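You operate a simulated robot arm through the tools that you are given. There is no shell and no other tool. Be economical: measure what you need, move in short steps, check, and stop when the job is done.

You run a simulated robot arm. Do the job below in one go: nothing can be reset, and whatever is moved stays where it is left.

TASK
Put two of the weights from the low top of the side stand on the oven tray.

The check looks at the end state, three seconds after you hand in, the way a careful person would. Anything else that was tipped, shoved, dropped, spilled or broken makes it a failure.

THE ROBOT
A 7-joint arm with a two-finger parallel gripper, fixed in place. Base frame: the origin is at the foot of the arm, x ahead of it, y to its left, z up; the work surface is at about z = 0. Units: m, degrees, N and s.
With the tool pointing down near the work surface it reaches from about 0.24 to 0.62 m from the base axis. Its first joint turns from -66.0 to 66.0 degrees. Payload 2.6 kg.
The TCP is the grasp point between the finger pads, 0.03 m short of the fingertips. In the tool frame z runs along the fingers and y along their closing line. The gripper opens to 0.094 m. The fingers are 0.028 m wide and 0.01 m thick; the gripper's body (0.05 by 0.096 m) begins 0.055 m behind the TCP.
Orientation is that of the tool frame in the base frame, as [roll, pitch, yaw] about the fixed x, y, z axes, in that order (R = Rz(yaw) Ry(pitch) Rx(roll)). With the fingers straight down and closing along the base's y, the tool's x points along the base's -x, its y along +y and its z along -z.

THE INTERFACE
- The arm moves only by the tool send_rows. Its argument "moves" is a list of rows, each an object of numbers (a shift or turn left out is 0, a gripper value left out holds the last): "dx", "dy", "dz": the shift along the base's x, y, z in units of 40 mm (1.0 is 40 mm); "wx", "wy", "wz": the turn, a rotation vector about the base's x, y, z in units of 6 degrees (1.0 is 6 degrees); "gripper": the closure in counts, from 0 (fully open) to 255 (shut). In form: [{"dx": .., "dy": .., "dz": .., "wx": .., "wy": .., "wz": .., "gripper": ..}, ...]. A call has 1 to 20 rows; each row shifts and turns the commanded pose from where the row before left it. A call with a number of a shift or a turn outside -1 to 1 is refused whole. Each row takes 0.2 s and may step no farther than 0.05 m and 8.6 degrees from the row before; otherwise, or with a gripper value out of range, the whole call is refused. Where a pose cannot be reached the arm comes as near as it can. A force on the tool above 40 N (or 10 N above the force at the start of the call, whichever is more), or a blocked arm, ends the call early, and 0.2 s more pass. The fingers move at their own pace (about 0.072 m/s each) and stop on an object; they squeeze with about 24 N. The grip force told is the motor's: it shows also when the fingers shut on nothing. Time passes only in rows, and 0.2 s behind the last, so rows that do not move let the fingers close. The reply holds the time, the measured pose of the TCP, the force on the tool along the base axes, the opening and the grip force, in the units named above and with some noise.
- Cameras (640 x 400 px; columns grow to the right, rows downward): "scene" is fixed at [0.0443, 0.457, 0.5449]; the picture's right is [-0.56, -0.83, 0.00], its down [-0.62, 0.42, -0.66] and it looks along [0.55, -0.37, -0.75] (base axes); focal length 239 px, centre (320, 200). "wrist" rides on the gripper at [-0.037, 0, -0.058] in the tool frame; the picture's right is [0.00, -1.00, 0.00], its down [0.97, 0.00, -0.24] and it looks along [0.24, 0.00, 0.97] (tool axes); focal length 218 px, centre (320, 200).
- snapshot(camera): a new picture of that camera. It takes no simulated time.
- pixel_to_xyz(camera, pixels): for up to 12 pixels [column, row] of the newest picture of that camera ("zoom" is the newest enlarged one), the place [x, y, z] in the base frame of the surface seen there, good to about 0.003 m. It takes no simulated time.
- enlarge(camera, box): a new picture of the part [left, top, right, bottom] of that camera's present view, enlarged. It takes no simulated time.
- job_done(): hands the job in; it is judged then, once.

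Work in short steps. Measure before you move; look again where a grasp or a placing could have gone wrong, and mend it. You have 60 turns and 20 pictures in all, those below and enlarged ones among them. Open the gripper and draw the arm clear of the work before you hand the job in, unless the task says otherwise; then end with one line.

The tools are called by a JSON object that holds its "method" and its "body". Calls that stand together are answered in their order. send_rows: Moves the arm, as the interface text tells. Its arguments: {"type":"object","properties":{"moves":{"type":"array"}},"required":["moves"]} The other tools are called the same way: snapshot (camera) takes a picture; pixel_to_xyz (camera, pixels) gives the place of the surface under pixels of a picture; enlarge (camera, box) takes an enlarged picture of a part of a camera's view; job_done () hands the job in.

At the start:

```text
clock: 0.0
tool_pos: [0.3362, 0.1781, 0.3238]
orientation: [180.0, 0.0, 179.9]
ft_force: [1.2, -0.3, -0.3]
width: 0.0941
grasp_force: 0.1
```

scene: 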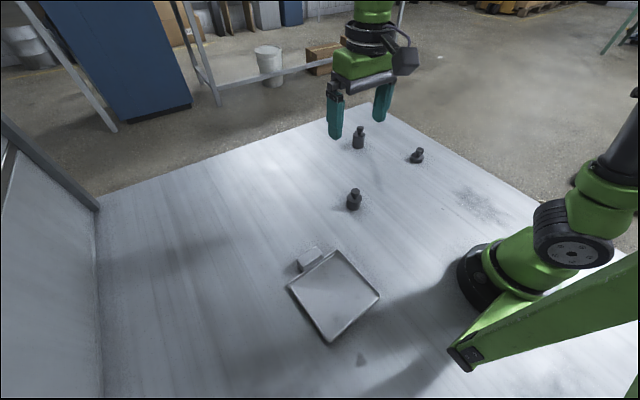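
wrist: 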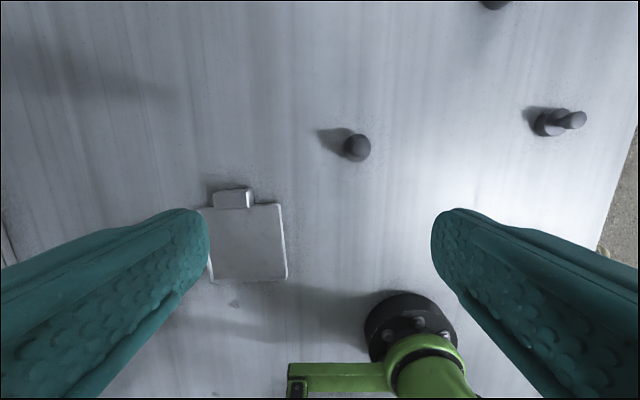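

The pictures show three dark weights (scene about (359,138), (417,155), (354,199)) and a tray near (334,295). I'll enlarge the area first.

{"method": "enlarge", "body": {"camera": "scene", "box": [270, 110, 470, 235]}}

{"method": "pixel_to_xyz", "body": {"camera": "scene", "pixels": [[354, 193], [354, 205], [359, 131], [359, 145], [417, 155], [310, 255], [288, 288], [332, 342], [379, 295], [337, 252], [335, 295], [300, 170]]}}

{"method": "enlarge", "body": {"camera": "scene", "box": [250, 230, 410, 360]}}

```text
3.20 times, centred on (370, 172) of scene
```

zoom: 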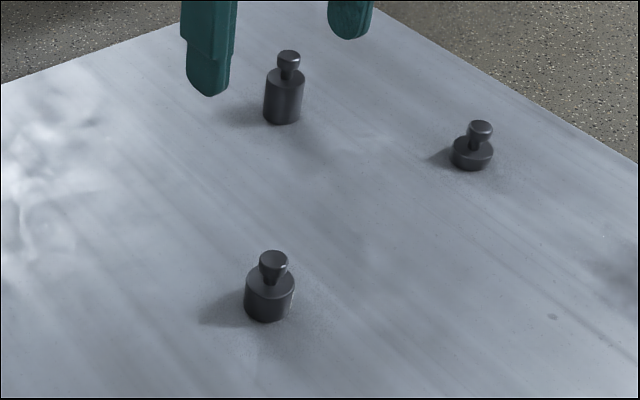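

```text
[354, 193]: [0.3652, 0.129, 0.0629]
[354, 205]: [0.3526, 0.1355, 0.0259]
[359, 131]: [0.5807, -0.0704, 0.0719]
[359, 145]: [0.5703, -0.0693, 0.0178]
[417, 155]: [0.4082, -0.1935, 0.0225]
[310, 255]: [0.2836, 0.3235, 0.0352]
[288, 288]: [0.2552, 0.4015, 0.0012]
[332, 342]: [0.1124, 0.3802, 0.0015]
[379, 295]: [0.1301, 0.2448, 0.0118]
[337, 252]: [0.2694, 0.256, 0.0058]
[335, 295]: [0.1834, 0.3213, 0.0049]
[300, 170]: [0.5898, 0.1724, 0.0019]
```

```text
3.08 times, centred on (330, 295) of scene
```

zoom: 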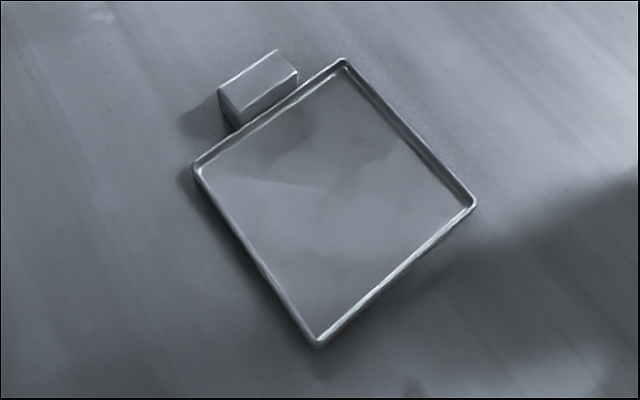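

All three weights stand upright on the low surface, and the tray centre is about (0.19, 0.32). I'll measure the weights in the wrist picture.

{"method": "enlarge", "body": {"camera": "wrist", "box": [300, 90, 420, 165]}}

{"method": "pixel_to_xyz", "body": {"camera": "wrist", "pixels": [[357, 147], [345, 147], [356, 158], [368, 150], [546, 122], [572, 119], [233, 197], [245, 240], [205, 212], [281, 205], [287, 278], [212, 282]]}}

```text
5.33 times, centred on (360, 128) of wrist
```

zoom: 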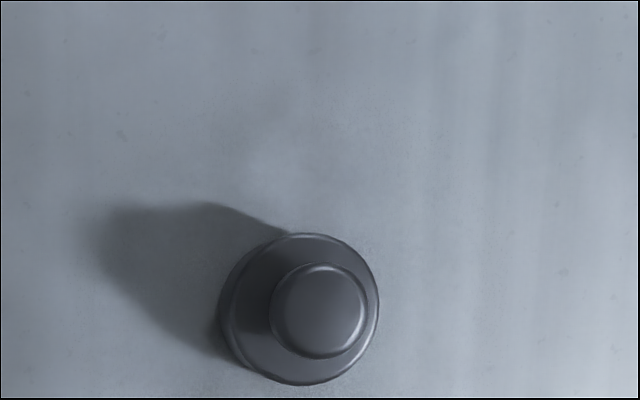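

```text
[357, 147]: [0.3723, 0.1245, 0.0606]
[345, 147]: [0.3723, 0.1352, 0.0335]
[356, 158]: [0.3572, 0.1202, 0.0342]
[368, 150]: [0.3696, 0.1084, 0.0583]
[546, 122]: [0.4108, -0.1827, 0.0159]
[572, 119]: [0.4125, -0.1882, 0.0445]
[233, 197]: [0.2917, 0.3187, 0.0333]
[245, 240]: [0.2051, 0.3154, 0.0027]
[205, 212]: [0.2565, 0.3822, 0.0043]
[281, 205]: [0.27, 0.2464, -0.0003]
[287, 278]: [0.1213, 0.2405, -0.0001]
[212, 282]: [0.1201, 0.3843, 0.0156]
```

W1's body centre is at about (0.3695, 0.121), diameter about 0.045, body top z≈0.034 and knob top z≈0.062. I'll move to a point above it.

{"method": "send_rows", "body": {"moves": [{"dx": 0.139, "dy": -0.238, "dz": -0.85, "gripper": 0}, {"dx": 0.139, "dy": -0.238, "dz": -0.85}, {"dx": 0.139, "dy": -0.238, "dz": -0.85}, {"dx": 0.139, "dy": -0.238, "dz": -0.85}, {"dx": 0.139, "dy": -0.238, "dz": -0.85}, {"dx": 0.139, "dy": -0.238, "dz": -0.85}, {}]}}

{"method": "snapshot", "body": {"camera": "wrist"}}

```text
clock: 1.6
tool_pos: [0.3696, 0.1191, 0.1173]
orientation: [180.0, -0.1, 180.0]
ft_force: [0.7, -0.5, -0.9]
width: 0.0938
grasp_force: 0.0
```

```text
14 pictures are left
```

wrist: 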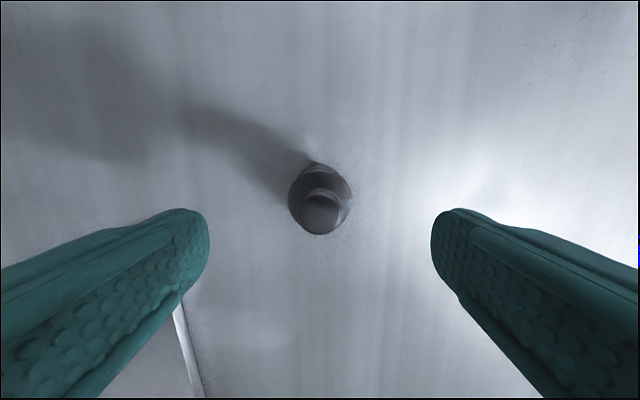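

The weight is centred between the fingers (column 320), so I'll lower to z≈0.038 and close.

{"method": "send_rows", "body": {"moves": [{"dx": 0.03, "dz": -0.66}, {"dz": -0.66}, {"dz": -0.66}, {}, {"gripper": 255}, {"gripper": 255}, {"gripper": 255}, {"gripper": 255}]}}

```text
clock: 3.4
tool_pos: [0.3717, 0.1199, 0.0388]
orientation: [180.0, 0.0, -180.0]
ft_force: [-0.1, 0.2, -0.1]
width: 0.0431
grasp_force: 23.9
```

Gripped at width 0.043 with 24 N. I'll lift it slowly, then carry it above the tray.

{"method": "send_rows", "body": {"moves": [{"dz": 0.3}, {"dz": 0.6}, {"dz": 0.6}, {"dz": 0.6}, {"dx": -0.65, "dy": 0.53}, {"dx": -0.65, "dy": 0.53}, {"dx": -0.65, "dy": 0.53}, {"dx": -0.65, "dy": 0.53}, {"dx": -0.65, "dy": 0.53}, {"dx": -0.65, "dy": 0.53}, {"dx": -0.65, "dy": 0.53}, {"dx": -0.6, "dy": 0.53}, {}, {}]}}

{"method": "snapshot", "body": {"camera": "scene"}}

{"method": "snapshot", "body": {"camera": "wrist"}}

```text
clock: 6.4
tool_pos: [0.166, 0.2919, 0.1224]
orientation: [180.0, 0.0, 180.0]
ft_force: [-0.7, -0.2, -3.3]
width: 0.0428
grasp_force: 24.5
```

```text
13 pictures are left
```

scene: 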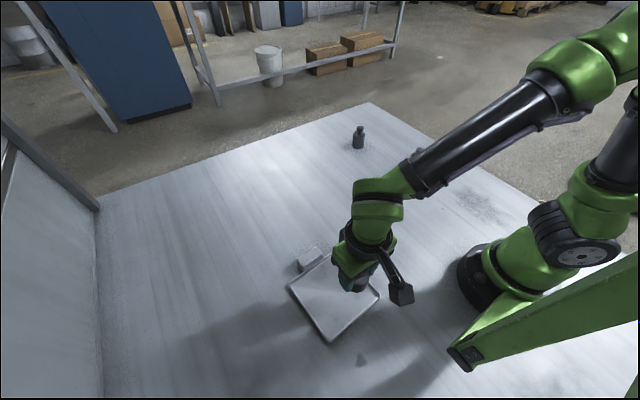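

```text
12 pictures are left
```

wrist: 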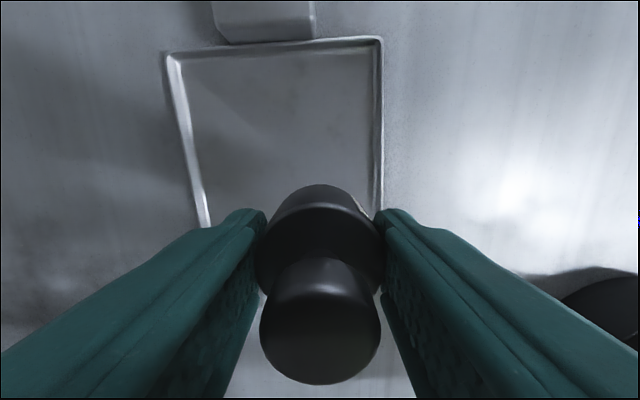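

The weight is held over the tray. I'll measure the tray's rims in the wrist picture to check clearance.

{"method": "pixel_to_xyz", "body": {"camera": "wrist", "pixels": [[381, 60], [374, 60], [381, 190], [372, 160], [165, 54], [182, 80], [205, 215], [280, 120], [270, 38], [270, 60], [330, 150]]}}

```text
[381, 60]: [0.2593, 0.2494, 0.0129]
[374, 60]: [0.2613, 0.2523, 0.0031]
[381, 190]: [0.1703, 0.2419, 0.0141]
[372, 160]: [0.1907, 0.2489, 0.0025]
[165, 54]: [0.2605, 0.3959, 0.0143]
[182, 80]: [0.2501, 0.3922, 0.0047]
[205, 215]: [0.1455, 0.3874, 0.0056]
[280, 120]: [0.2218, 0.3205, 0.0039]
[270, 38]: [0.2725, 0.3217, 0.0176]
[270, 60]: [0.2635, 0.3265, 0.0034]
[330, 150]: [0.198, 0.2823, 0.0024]
```

The inner floor is z≈0.003 and the inner walls at this x run from y≈0.247 to 0.386, so I'll shift 4 mm to +y and lower to just above the floor.

{"method": "send_rows", "body": {"moves": [{"dy": 0.1, "dz": -0.5}, {"dz": -0.5}, {"dz": -0.5}, {"dz": -0.35}, {"dz": -0.08}, {}]}}

```text
clock: 7.8
tool_pos: [0.1659, 0.2952, 0.0474]
orientation: [180.0, -0.1, -179.8]
ft_force: [-0.1, 0.4, -3.7]
width: 0.0429
grasp_force: 24.1
```

Now at z=0.0474, with about 5 mm left; I'll go down in small steps and watch the force.

{"method": "send_rows", "body": {"moves": [{"dz": -0.05}, {"dz": -0.04}, {"dz": -0.02}, {}]}}

```text
clock: 8.8
tool_pos: [0.1643, 0.2949, 0.0427]
orientation: [180.0, 0.0, -180.0]
ft_force: [-3.6, -6.3, 16.6]
width: 0.043
grasp_force: 24.1
```

Contact shows (16 N upward), so the weight stands on the tray floor. I'll open just part way, to about 0.060 m, then rise.

{"method": "send_rows", "body": {"moves": [{"dz": 0.02, "gripper": 92}, {"gripper": 92}, {"gripper": 92}]}}

```text
clock: 9.6
tool_pos: [0.1662, 0.2945, 0.0438]
orientation: [180.0, 0.0, -180.0]
ft_force: [-0.8, 0.0, -0.7]
width: 0.0602
grasp_force: 0.0
```

The weight is released. I'll rise straight up, then cross high to W2 near (0.575, -0.07).

{"method": "send_rows", "body": {"moves": [{"dz": 0.4}, {"dz": 0.9}, {"dz": 0.9}, {"dz": 0.9}, {"dz": 0.9}, {"dx": 0.7, "dy": -0.65, "gripper": 0}, {"dx": 0.7, "dy": -0.65}, {"dx": 0.7, "dy": -0.65}, {"dx": 0.7, "dy": -0.65}, {"dx": 0.7, "dy": -0.65}, {"dx": 0.7, "dy": -0.65}, {"dx": 0.7, "dy": -0.65}, {"dx": 0.7, "dy": -0.65}, {"dx": 0.7, "dy": -0.65}, {"dx": 0.7, "dy": -0.65}, {"dx": 0.7, "dy": -0.65}, {"dx": 0.7, "dy": -0.65}, {"dx": 0.7, "dy": -0.65}, {"dx": 0.7, "dy": -0.65}, {}]}}

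{"method": "snapshot", "body": {"camera": "scene"}}

{"method": "snapshot", "body": {"camera": "wrist"}}

```text
clock: 13.8
tool_pos: [0.5552, -0.0688, 0.2041]
orientation: [179.9, 0.1, -179.9]
ft_force: [-0.6, 0.8, 0.1]
width: 0.0942
grasp_force: 0.0
```

```text
11 pictures are left
```

scene: 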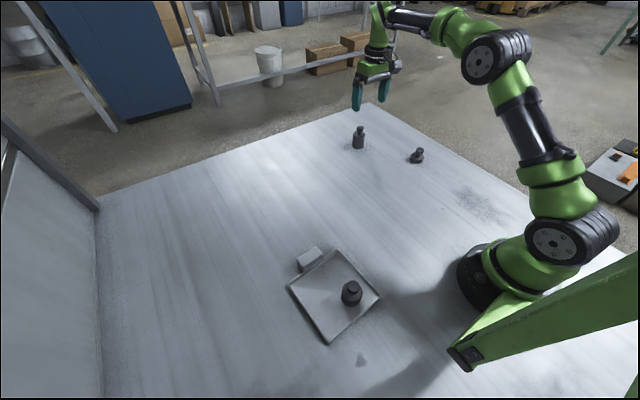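

```text
10 pictures are left
```

wrist: 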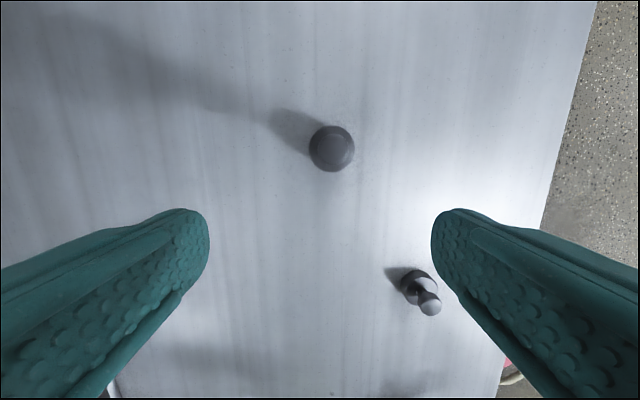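

W1 stands well in the tray (scene (352,293)). W2 at wrist (331,148) works out to about (0.590, -0.079); I'll approach from above and re-check.

{"method": "send_rows", "body": {"moves": [{"dx": 0.435, "dy": -0.13}, {"dx": 0.435, "dy": -0.13}, {"dz": -0.5}, {"dz": -0.5}, {"dz": -0.5}, {"dz": -0.4}, {}]}}

{"method": "snapshot", "body": {"camera": "wrist"}}

{"method": "pixel_to_xyz", "body": {"camera": "wrist", "pixels": [[320, 215], [320, 205], [320, 180]]}}

```text
clock: 15.4
tool_pos: [0.5874, -0.0747, 0.1257]
orientation: [-180.0, -0.1, 180.0]
ft_force: [0.0, 0.3, 0.4]
width: 0.0939
grasp_force: 0.1
out of reach, approached as far as the arm can: row 2
```

```text
9 pictures are left
```

wrist: 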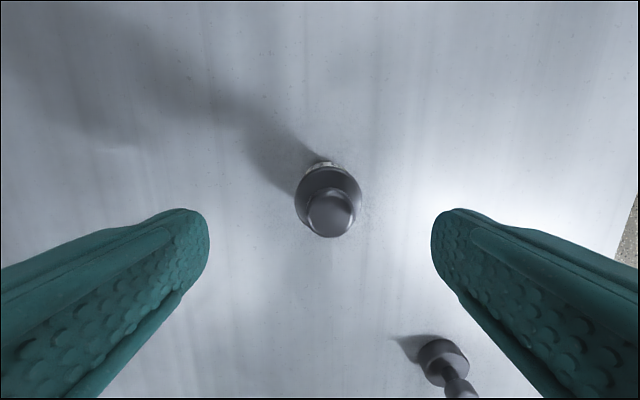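

```text
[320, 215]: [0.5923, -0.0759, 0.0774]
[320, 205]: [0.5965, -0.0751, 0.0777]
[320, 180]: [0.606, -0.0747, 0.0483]
```

W2 is at (0.591, -0.080), knob top z=0.077, body top 0.048. I'll correct by a few millimetres and lower partway to check that it's reachable.

{"method": "send_rows", "body": {"moves": [{"dx": 0.08, "dy": -0.13}, {"dz": -0.5}, {"dz": -0.5}, {"dz": -0.5}, {}]}}

```text
clock: 16.6
tool_pos: [0.5932, -0.0811, 0.0655]
orientation: [180.0, 0.0, -179.9]
ft_force: [-0.7, 0.2, 0.1]
width: 0.0941
grasp_force: 0.1
```

Position reached. I'll lower to z≈0.040 and close.

{"method": "send_rows", "body": {"moves": [{"dx": -0.04, "dz": -0.32}, {"dz": -0.32}, {}, {"gripper": 255}, {"gripper": 255}, {"gripper": 255}, {"gripper": 255}]}}

```text
clock: 18.2
tool_pos: [0.5904, -0.0816, 0.0399]
orientation: [-180.0, 0.0, -180.0]
ft_force: [-0.3, 2.4, 0.6]
width: 0.0434
grasp_force: 24.0
```

Gripped at 0.0434 m. I'll lift, then carry it back and up toward (0.226, 0.342).

{"method": "send_rows", "body": {"moves": [{"dz": 0.3}, {"dz": 0.5}, {"dz": 0.5}, {"dz": 0.45}, {"dx": -0.607, "dy": 0.706, "dz": 0.25}, {"dx": -0.607, "dy": 0.706, "dz": 0.25}, {"dx": -0.607, "dy": 0.706, "dz": 0.25}, {"dx": -0.607, "dy": 0.706, "dz": 0.25}, {"dx": -0.607, "dy": 0.706}, {"dx": -0.607, "dy": 0.706}, {"dx": -0.607, "dy": 0.706}, {"dx": -0.607, "dy": 0.706}, {"dx": -0.607, "dy": 0.706}, {"dx": -0.607, "dy": 0.706}, {"dx": -0.607, "dy": 0.706}, {"dx": -0.607, "dy": 0.706}, {"dx": -0.607, "dy": 0.706}, {"dx": -0.607, "dy": 0.706}, {"dx": -0.607, "dy": 0.706}, {}]}}

{"method": "snapshot", "body": {"camera": "scene"}}

{"method": "snapshot", "body": {"camera": "wrist"}}

```text
clock: 22.4
tool_pos: [0.2244, 0.3426, 0.1508]
orientation: [180.0, 0.0, 180.0]
ft_force: [0.8, 0.3, -6.0]
width: 0.0438
grasp_force: 23.9
```

```text
8 pictures are left
```

scene: 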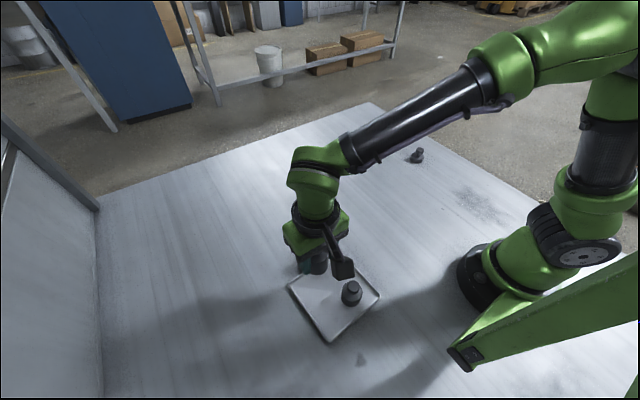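

```text
7 pictures are left
```

wrist: 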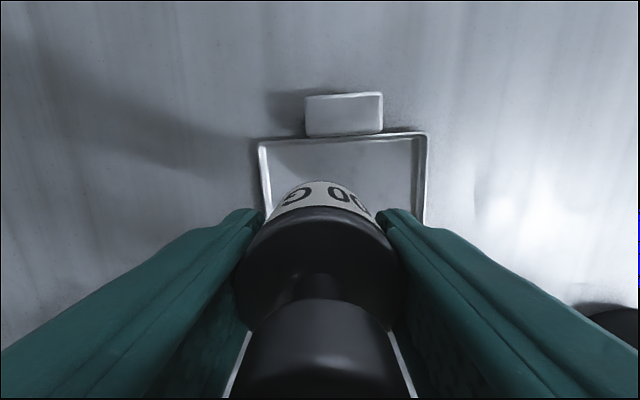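

The tray rims (wrist (262,150) and (425,140)) have clear room around the weight, and W1 is clear of the fingers. I'll lower to about 5 mm above the floor.

{"method": "send_rows", "body": {"moves": [{"dz": -0.5}, {"dz": -0.5}, {"dz": -0.5}, {"dz": -0.5}, {"dz": -0.35}, {"dz": -0.15}, {}]}}

```text
clock: 24.0
tool_pos: [0.2272, 0.3424, 0.0503]
orientation: [180.0, -0.1, -179.9]
ft_force: [0.9, 0.0, -5.4]
width: 0.0435
grasp_force: 23.7
```

Still hanging free at z=0.050, so I'll go down by small steps.

{"method": "send_rows", "body": {"moves": [{"dz": -0.07}, {"dz": -0.06}, {"dz": -0.03}, {}]}}

```text
clock: 25.0
tool_pos: [0.2262, 0.3424, 0.0439]
orientation: [180.0, 0.1, -179.9]
ft_force: [0.4, -0.3, -5.6]
width: 0.0433
grasp_force: 24.5
```

{"method": "send_rows", "body": {"moves": [{"dz": -0.02}, {"dz": -0.01}, {}]}}

```text
clock: 25.8
tool_pos: [0.2264, 0.3432, 0.0449]
orientation: [179.9, 0.0, -180.0]
ft_force: [-6.4, -5.7, 15.7]
width: 0.0435
grasp_force: 24.2
```

Contact (15.7 N upward): the weight is on the floor of the tray. I'll open part way and rise straight up.

{"method": "send_rows", "body": {"moves": [{"dz": 0.03, "gripper": 92}, {"gripper": 92}, {"gripper": 92}, {"dz": 0.4}, {"dz": 0.9}, {"dz": 0.9}, {"dz": 0.9}, {"dz": 0.9}, {"dx": 0.8, "dy": -0.7, "gripper": 0}, {"dx": 0.8, "dy": -0.7}, {"dx": 0.8, "dy": -0.7}, {"dx": 0.8, "dy": -0.7}, {}, {}]}}

{"method": "enlarge", "body": {"camera": "scene", "box": [230, 200, 470, 350]}}

{"method": "snapshot", "body": {"camera": "scene"}}

```text
clock: 28.8
tool_pos: [0.3544, 0.2303, 0.2034]
orientation: [180.0, 0.0, -179.9]
ft_force: [-0.2, -0.3, -0.1]
width: 0.0939
grasp_force: 0.0
```

```text
2.67 times, centred on (350, 275) of scene
```

zoom: 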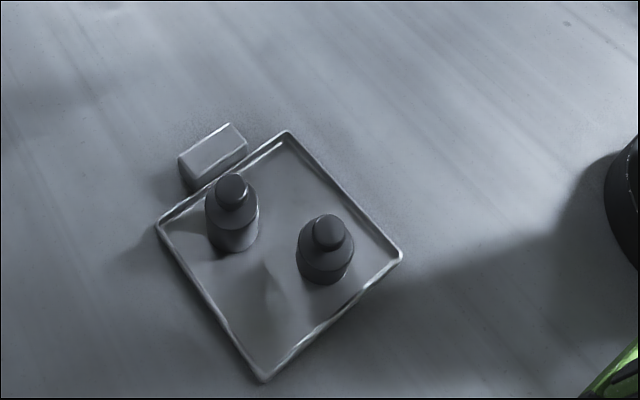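

```text
5 pictures are left
```

scene: 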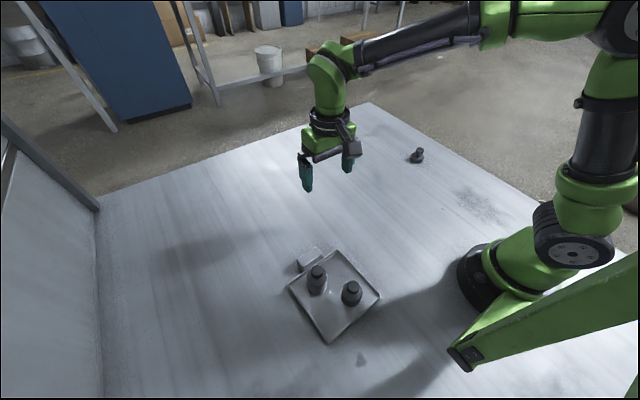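

Both weights stand upright inside the tray, the third weight and the block are where they were, and the arm is clear with the gripper open. I'm handing in.

{"method": "job_done", "body": {}}

```text
The job is handed in.
```

Two weights now stand upright on the oven tray; the third weight and the small block by the tray weren't moved, and I've handed the job in.
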